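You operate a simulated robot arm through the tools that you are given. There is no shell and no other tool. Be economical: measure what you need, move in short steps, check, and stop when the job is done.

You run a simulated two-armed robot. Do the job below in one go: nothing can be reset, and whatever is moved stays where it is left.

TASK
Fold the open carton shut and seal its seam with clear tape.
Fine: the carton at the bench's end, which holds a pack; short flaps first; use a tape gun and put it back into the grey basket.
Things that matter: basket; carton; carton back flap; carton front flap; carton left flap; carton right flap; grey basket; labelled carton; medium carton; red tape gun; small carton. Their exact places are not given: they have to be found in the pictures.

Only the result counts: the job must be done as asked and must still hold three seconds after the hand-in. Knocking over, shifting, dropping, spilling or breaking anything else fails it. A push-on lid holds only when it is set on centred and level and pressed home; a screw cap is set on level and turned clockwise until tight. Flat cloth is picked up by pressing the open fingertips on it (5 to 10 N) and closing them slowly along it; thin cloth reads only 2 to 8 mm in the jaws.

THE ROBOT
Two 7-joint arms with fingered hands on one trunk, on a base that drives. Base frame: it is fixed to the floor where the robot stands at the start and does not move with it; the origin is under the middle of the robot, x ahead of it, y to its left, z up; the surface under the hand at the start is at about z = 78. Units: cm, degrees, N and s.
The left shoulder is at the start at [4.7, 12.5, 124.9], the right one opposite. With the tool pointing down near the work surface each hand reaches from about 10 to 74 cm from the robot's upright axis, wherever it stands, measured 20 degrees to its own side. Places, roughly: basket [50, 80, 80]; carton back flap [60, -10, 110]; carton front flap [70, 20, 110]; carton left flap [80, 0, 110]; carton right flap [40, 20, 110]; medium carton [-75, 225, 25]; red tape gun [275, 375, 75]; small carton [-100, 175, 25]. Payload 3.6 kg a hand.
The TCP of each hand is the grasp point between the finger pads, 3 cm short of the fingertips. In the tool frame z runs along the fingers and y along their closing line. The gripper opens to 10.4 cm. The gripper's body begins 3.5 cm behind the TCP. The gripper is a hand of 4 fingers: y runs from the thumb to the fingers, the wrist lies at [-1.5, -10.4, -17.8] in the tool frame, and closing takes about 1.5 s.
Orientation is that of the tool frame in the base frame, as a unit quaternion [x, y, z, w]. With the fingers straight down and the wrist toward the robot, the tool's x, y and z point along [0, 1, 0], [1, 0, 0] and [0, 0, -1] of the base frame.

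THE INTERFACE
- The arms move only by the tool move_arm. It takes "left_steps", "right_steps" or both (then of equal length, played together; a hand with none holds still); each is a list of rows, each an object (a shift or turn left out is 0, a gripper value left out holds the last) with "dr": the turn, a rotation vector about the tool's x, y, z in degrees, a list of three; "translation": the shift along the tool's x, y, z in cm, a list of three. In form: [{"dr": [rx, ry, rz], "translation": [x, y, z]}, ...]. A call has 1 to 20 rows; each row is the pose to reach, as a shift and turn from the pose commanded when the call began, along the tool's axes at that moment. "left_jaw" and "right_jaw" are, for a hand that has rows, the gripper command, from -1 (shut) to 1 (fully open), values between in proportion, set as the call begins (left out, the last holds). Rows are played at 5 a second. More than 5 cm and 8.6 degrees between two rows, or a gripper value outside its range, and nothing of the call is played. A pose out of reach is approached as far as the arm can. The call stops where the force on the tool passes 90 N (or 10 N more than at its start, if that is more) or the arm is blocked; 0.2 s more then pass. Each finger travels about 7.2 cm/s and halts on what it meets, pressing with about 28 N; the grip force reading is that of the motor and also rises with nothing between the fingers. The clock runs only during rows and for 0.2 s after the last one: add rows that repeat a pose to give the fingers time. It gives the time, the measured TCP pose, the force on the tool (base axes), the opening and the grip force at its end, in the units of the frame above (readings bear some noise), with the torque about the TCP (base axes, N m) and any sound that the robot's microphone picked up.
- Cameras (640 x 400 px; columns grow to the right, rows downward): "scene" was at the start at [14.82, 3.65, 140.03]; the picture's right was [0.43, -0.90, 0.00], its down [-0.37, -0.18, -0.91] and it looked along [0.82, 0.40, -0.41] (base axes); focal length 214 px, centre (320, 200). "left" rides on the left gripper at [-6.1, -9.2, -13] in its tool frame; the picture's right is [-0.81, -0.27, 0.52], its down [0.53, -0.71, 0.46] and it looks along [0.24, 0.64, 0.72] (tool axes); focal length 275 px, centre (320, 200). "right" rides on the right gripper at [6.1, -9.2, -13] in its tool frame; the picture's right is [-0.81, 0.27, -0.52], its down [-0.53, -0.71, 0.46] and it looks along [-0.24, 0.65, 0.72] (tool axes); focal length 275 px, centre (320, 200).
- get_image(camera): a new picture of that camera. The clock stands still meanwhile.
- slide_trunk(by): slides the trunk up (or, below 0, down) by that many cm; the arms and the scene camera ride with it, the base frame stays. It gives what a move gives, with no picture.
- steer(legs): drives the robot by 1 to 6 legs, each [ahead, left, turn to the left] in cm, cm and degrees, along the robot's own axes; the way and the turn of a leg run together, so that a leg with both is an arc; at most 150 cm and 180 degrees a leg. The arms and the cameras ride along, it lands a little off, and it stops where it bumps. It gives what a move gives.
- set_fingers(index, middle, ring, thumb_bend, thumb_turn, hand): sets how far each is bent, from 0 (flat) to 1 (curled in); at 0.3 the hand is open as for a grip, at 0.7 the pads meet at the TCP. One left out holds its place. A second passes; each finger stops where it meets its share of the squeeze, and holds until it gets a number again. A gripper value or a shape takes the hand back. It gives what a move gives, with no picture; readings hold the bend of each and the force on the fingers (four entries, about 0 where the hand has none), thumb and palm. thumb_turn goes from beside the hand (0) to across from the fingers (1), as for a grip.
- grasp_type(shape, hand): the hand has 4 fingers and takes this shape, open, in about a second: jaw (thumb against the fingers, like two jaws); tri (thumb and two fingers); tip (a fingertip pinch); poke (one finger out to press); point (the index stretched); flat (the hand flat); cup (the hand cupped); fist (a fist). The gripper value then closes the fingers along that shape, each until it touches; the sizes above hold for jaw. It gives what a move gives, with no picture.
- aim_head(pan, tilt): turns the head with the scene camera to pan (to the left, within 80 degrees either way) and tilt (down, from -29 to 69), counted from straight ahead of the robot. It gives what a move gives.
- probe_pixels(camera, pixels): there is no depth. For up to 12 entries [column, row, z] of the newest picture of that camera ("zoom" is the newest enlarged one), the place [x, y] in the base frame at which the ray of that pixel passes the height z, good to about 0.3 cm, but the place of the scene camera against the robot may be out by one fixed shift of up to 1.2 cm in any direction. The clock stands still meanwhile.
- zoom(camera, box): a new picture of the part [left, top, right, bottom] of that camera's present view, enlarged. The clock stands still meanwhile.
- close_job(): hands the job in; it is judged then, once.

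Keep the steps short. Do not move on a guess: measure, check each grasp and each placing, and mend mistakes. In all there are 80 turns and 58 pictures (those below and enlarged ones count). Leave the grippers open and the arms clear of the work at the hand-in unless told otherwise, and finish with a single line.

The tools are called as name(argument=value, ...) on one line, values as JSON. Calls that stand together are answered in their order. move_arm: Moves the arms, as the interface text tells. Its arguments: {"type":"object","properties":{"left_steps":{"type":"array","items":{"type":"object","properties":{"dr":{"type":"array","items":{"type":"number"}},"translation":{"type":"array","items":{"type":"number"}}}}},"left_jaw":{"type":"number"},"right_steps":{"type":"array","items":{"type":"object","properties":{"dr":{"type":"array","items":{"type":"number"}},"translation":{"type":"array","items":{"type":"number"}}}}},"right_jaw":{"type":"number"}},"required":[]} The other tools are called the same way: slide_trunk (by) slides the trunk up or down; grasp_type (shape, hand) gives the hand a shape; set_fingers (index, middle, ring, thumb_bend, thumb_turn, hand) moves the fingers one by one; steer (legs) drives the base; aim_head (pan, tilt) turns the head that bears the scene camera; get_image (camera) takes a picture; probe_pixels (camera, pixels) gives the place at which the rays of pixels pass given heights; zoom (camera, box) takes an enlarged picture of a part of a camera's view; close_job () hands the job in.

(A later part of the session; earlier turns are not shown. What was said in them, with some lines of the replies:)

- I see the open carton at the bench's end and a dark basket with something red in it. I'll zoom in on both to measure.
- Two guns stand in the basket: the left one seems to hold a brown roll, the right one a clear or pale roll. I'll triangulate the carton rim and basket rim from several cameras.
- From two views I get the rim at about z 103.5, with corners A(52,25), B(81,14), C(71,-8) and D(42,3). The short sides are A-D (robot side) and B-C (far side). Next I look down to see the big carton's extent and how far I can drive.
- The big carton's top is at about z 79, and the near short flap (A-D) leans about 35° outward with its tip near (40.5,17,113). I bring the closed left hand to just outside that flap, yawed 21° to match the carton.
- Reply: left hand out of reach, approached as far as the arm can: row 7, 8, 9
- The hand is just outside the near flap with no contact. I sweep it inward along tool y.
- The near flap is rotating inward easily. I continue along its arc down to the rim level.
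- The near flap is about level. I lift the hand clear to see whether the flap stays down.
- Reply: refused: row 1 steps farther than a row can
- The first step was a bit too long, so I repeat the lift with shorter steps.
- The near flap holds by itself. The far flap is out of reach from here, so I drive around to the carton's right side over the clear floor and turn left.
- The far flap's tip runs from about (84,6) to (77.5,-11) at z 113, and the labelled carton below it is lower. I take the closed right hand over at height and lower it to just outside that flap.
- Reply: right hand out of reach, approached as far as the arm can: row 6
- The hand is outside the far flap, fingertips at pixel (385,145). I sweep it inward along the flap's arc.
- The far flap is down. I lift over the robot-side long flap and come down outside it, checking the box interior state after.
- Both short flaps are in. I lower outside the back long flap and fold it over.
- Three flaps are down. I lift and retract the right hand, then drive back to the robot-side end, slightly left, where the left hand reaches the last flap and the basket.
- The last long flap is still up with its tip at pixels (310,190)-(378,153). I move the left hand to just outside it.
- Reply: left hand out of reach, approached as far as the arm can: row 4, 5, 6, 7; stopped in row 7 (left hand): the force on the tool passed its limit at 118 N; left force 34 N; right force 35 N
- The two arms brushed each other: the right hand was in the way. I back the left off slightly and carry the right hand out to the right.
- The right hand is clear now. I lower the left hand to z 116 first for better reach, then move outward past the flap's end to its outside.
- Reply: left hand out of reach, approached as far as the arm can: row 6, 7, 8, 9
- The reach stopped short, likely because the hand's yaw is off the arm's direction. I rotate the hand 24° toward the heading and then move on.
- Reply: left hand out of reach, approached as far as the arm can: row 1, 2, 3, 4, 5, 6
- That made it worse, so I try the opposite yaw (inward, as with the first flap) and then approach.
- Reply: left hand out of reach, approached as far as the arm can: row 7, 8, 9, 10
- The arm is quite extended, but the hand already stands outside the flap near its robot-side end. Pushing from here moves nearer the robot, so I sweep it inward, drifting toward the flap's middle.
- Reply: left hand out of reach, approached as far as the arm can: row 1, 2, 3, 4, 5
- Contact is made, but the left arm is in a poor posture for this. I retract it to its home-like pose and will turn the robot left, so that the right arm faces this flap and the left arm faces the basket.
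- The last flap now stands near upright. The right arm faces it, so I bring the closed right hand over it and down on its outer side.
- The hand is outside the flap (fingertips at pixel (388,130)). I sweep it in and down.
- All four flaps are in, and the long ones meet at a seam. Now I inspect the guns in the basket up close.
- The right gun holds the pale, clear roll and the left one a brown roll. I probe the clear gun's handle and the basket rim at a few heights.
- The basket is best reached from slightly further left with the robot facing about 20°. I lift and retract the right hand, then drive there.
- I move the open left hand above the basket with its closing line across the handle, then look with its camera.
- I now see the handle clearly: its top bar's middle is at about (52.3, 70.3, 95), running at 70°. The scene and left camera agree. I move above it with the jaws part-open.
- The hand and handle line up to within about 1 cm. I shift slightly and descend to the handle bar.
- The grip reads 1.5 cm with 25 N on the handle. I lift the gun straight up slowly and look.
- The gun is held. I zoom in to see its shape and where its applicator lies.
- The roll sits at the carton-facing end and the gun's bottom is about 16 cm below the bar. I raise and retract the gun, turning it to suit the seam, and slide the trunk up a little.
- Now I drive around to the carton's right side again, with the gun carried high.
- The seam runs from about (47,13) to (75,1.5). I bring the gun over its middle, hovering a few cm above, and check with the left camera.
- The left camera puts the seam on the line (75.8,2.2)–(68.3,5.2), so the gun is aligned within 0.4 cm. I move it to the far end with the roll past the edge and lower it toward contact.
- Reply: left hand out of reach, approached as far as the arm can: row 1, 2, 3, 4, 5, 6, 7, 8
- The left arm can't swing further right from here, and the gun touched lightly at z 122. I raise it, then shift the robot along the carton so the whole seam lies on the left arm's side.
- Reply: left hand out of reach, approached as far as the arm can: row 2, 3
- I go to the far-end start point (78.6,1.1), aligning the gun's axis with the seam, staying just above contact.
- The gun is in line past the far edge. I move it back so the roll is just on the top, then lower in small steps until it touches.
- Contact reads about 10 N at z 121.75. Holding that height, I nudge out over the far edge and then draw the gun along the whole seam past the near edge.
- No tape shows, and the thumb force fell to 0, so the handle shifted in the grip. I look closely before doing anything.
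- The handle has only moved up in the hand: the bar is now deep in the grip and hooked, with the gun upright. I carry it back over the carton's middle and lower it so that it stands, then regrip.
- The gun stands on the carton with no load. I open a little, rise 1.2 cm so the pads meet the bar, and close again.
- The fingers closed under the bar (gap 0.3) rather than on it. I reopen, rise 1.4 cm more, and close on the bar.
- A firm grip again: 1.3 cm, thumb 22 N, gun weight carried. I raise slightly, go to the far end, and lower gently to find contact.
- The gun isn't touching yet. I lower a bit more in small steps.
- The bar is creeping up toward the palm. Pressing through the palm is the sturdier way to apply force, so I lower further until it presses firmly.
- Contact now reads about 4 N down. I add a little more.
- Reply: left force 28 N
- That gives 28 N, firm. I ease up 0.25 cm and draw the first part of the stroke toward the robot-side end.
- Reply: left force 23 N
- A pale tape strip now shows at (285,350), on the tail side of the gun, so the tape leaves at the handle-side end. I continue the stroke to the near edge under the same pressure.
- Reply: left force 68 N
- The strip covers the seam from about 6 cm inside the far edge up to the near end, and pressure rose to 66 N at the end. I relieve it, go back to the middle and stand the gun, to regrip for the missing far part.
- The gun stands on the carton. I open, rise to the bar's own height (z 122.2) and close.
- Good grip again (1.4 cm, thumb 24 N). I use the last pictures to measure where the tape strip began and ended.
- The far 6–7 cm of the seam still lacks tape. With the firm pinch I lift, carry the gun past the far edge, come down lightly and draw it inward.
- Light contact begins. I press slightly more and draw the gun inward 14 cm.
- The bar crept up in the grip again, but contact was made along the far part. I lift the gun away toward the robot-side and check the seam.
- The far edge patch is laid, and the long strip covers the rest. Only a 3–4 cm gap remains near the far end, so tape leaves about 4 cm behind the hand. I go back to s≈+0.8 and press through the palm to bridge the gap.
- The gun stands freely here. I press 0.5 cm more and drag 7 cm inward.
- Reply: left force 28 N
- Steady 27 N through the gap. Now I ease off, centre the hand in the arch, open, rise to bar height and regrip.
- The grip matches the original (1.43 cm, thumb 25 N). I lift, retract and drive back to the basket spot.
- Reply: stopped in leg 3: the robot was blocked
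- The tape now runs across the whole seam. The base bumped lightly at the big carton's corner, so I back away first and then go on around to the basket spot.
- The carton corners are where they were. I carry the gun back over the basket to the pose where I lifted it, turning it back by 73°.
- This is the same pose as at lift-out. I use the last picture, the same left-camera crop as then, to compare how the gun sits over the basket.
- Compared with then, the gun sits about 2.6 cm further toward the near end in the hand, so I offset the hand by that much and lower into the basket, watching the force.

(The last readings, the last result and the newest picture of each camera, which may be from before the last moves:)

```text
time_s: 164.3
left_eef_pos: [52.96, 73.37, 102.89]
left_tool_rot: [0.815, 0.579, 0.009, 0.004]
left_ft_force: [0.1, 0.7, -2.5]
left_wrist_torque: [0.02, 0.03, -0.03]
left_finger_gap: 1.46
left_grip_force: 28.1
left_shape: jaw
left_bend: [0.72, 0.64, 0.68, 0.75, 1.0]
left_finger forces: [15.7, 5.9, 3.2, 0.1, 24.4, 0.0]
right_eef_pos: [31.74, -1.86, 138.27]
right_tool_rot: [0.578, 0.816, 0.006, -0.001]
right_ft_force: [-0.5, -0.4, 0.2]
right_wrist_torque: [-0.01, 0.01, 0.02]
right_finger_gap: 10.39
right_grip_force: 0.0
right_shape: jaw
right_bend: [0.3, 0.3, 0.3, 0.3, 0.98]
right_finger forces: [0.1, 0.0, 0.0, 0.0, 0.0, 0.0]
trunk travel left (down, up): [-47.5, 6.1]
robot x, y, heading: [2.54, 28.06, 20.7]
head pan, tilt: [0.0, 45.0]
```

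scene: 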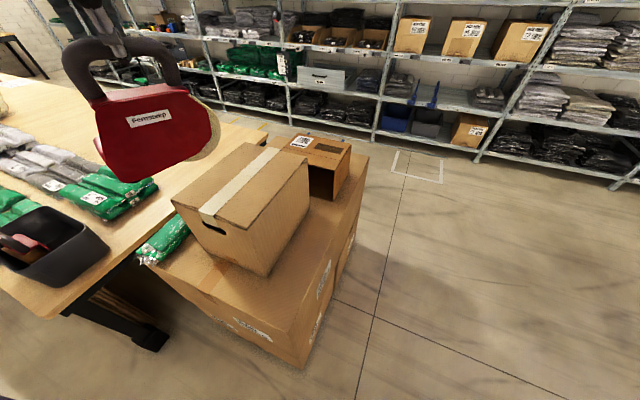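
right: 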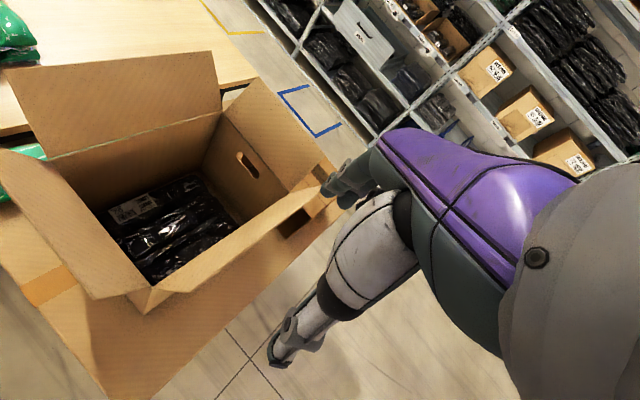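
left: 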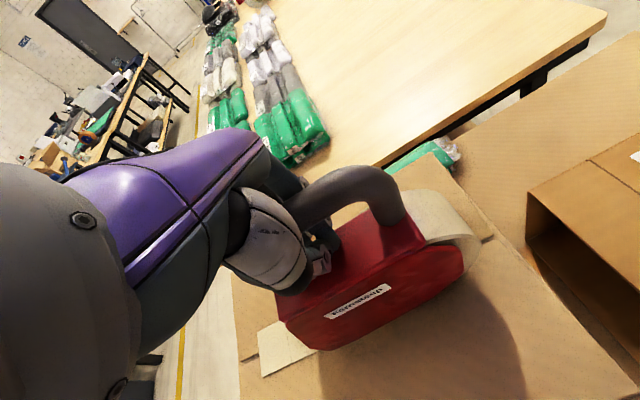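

No contact yet, with the gun's bottom now inside the rim. I continue down.

move_arm(left_steps=[{"translation": [0, -0.4, 1.5]}, {"translation": [0, -0.4, 3]}, {"translation": [0, -0.4, 4.5]}, {"translation": [0, -0.4, 6]}, {"translation": [0, -0.4, 6.8]}, {"translation": [0, -0.4, 6.8]}])

```text
time_s: 165.7
left_eef_pos: [52.7, 73.47, 96.21]
left_tool_rot: [0.815, 0.579, 0.009, 0.005]
left_ft_force: [-0.2, 0.4, -2.9]
left_wrist_torque: [0.04, 0.01, -0.01]
left_finger_gap: 1.47
left_grip_force: 27.6
left_shape: jaw
left_bend: [0.72, 0.64, 0.68, 0.75, 1.0]
left_finger forces: [15.0, 6.0, 3.4, 0.1, 24.4, 0.1]
right_eef_pos: [31.69, -1.92, 138.3]
right_tool_rot: [0.578, 0.816, 0.006, 0.0]
right_ft_force: [-0.7, -0.2, -0.4]
right_wrist_torque: [-0.03, 0.01, -0.01]
right_finger_gap: 10.39
right_grip_force: 0.0
right_shape: jaw
right_bend: [0.3, 0.3, 0.3, 0.3, 0.98]
right_finger forces: [0.0, 0.0, 0.0, 0.1, 0.1, 0.0]
trunk travel left (down, up): [-47.5, 6.1]
robot x, y, heading: [2.16, 28.15, 20.4]
head pan, tilt: [0.0, 45.0]
```

Still free. I lower by small steps to touch the basket's floor.

move_arm(left_steps=[{"translation": [0, 0, 0.5]}, {"translation": [0, 0, 1.0]}, {"translation": [0, 0, 1.4]}, {"translation": [0, 0, 1.4]}])

```text
time_s: 166.7
left_eef_pos: [52.87, 73.32, 94.94]
left_tool_rot: [0.814, 0.58, 0.011, 0.005]
left_ft_force: [-0.3, -0.6, 3.7]
left_wrist_torque: [0.07, 0.02, -0.03]
left_finger_gap: 1.46
left_grip_force: 28.3
left_shape: jaw
left_bend: [0.72, 0.64, 0.68, 0.75, 1.0]
left_finger forces: [14.2, 6.1, 3.8, 0.1, 23.4, 0.1]
right_eef_pos: [31.61, -1.91, 138.42]
right_tool_rot: [0.578, 0.816, 0.006, -0.002]
right_ft_force: [0.4, -0.2, -0.6]
right_wrist_torque: [-0.03, -0.02, -0.01]
right_finger_gap: 10.38
right_grip_force: 0.1
right_shape: jaw
right_bend: [0.3, 0.3, 0.3, 0.3, 0.98]
right_finger forces: [0.0, 0.0, 0.0, 0.1, 0.0, 0.1]
trunk travel left (down, up): [-47.5, 6.1]
robot x, y, heading: [2.77, 28.22, 20.5]
head pan, tilt: [0.0, 45.0]
5 turns are left
```

The gun rests on the basket floor at the original height. I open the fingers to the approach width, wait, lift straight up and retract.

move_arm(left_jaw=0.4, left_steps=[{"translation": [0, 0, 0]}, {"translation": [0, 0, 0]}, {"translation": [0, 0, 0]}, {"translation": [0, 0, 0]}, {"translation": [0, 0, 0]}, {"translation": [0, 0, 0]}, {"translation": [0, 0, -2]}, {"translation": [0, 0, -4]}, {"translation": [0, 0, -7]}, {"translation": [0, 0, -11]}, {"translation": [0, 0, -15]}, {"translation": [0, 0, -19]}, {"translation": [0, 0, -23]}, {"translation": [0, 0, -27]}])

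```text
time_s: 169.7
left_eef_pos: [51.93, 73.18, 122.0]
left_tool_rot: [0.815, 0.58, 0.01, 0.004]
left_ft_force: [-0.1, -0.2, -0.3]
left_wrist_torque: [0.04, -0.01, 0.0]
left_finger_gap: 7.25
left_grip_force: 0.1
left_shape: jaw
left_bend: [0.27, 0.37, 0.34, 0.58, 0.99]
left_finger forces: [0.1, 0.0, 0.0, 0.1, 0.0, 0.0]
right_eef_pos: [31.71, -1.95, 138.33]
right_tool_rot: [0.579, 0.815, 0.007, -0.001]
right_ft_force: [0.6, 0.0, -0.1]
right_wrist_torque: [0.02, 0.0, 0.01]
right_finger_gap: 10.39
right_grip_force: 0.0
right_shape: jaw
right_bend: [0.3, 0.3, 0.3, 0.3, 0.98]
right_finger forces: [0.0, 0.0, 0.1, 0.0, 0.0, 0.0]
trunk travel left (down, up): [-47.5, 6.1]
robot x, y, heading: [2.7, 28.12, 20.6]
head pan, tilt: [0.0, 45.0]
4 turns are left
```

The hand reads no weight, so the gun stayed in the basket. I retract the left arm clear with the gripper open.

move_arm(left_jaw=1, left_steps=[{"translation": [-2, -3, -3]}, {"translation": [-4, -6, -6]}, {"translation": [-6, -9, -9]}, {"translation": [-8, -12, -11]}, {"translation": [-9, -16, -12]}, {"translation": [-9, -16, -12]}, {"translation": [-9, -16, -12]}])

```text
time_s: 171.3
left_eef_pos: [33.94, 69.97, 133.5]
left_tool_rot: [0.815, 0.58, 0.01, 0.005]
left_ft_force: [-0.3, 0.3, 0.3]
left_wrist_torque: [0.03, 0.0, -0.02]
left_finger_gap: 10.37
left_grip_force: 0.1
left_shape: jaw
left_bend: [0.3, 0.3, 0.3, 0.3, 0.98]
left_finger forces: [0.0, 0.0, 0.1, 0.0, 0.1, 0.1]
right_eef_pos: [31.68, -1.87, 138.3]
right_tool_rot: [0.579, 0.816, 0.005, -0.001]
right_ft_force: [0.3, 0.1, 0.4]
right_wrist_torque: [0.01, -0.02, 0.03]
right_finger_gap: 10.39
right_grip_force: 0.0
right_shape: jaw
right_bend: [0.3, 0.3, 0.3, 0.3, 0.98]
right_finger forces: [0.1, 0.0, 0.0, 0.1, 0.0, 0.0]
trunk travel left (down, up): [-47.5, 6.1]
robot x, y, heading: [2.71, 28.04, 20.6]
head pan, tilt: [0.0, 45.0]
3 turns are left
```

Both arms are clear with the grippers open, the seam is taped, and the gun is back in the basket, so I hand in.

close_job()

```text
The job is handed in.
```

The carton is folded shut (short flaps first), its seam is taped end to end with clear tape in overlapping strips, and the gun is back in the grey basket (confirmed by force readings, not a final picture); the base once bumped the big carton under it, but the carton itself did not shift.
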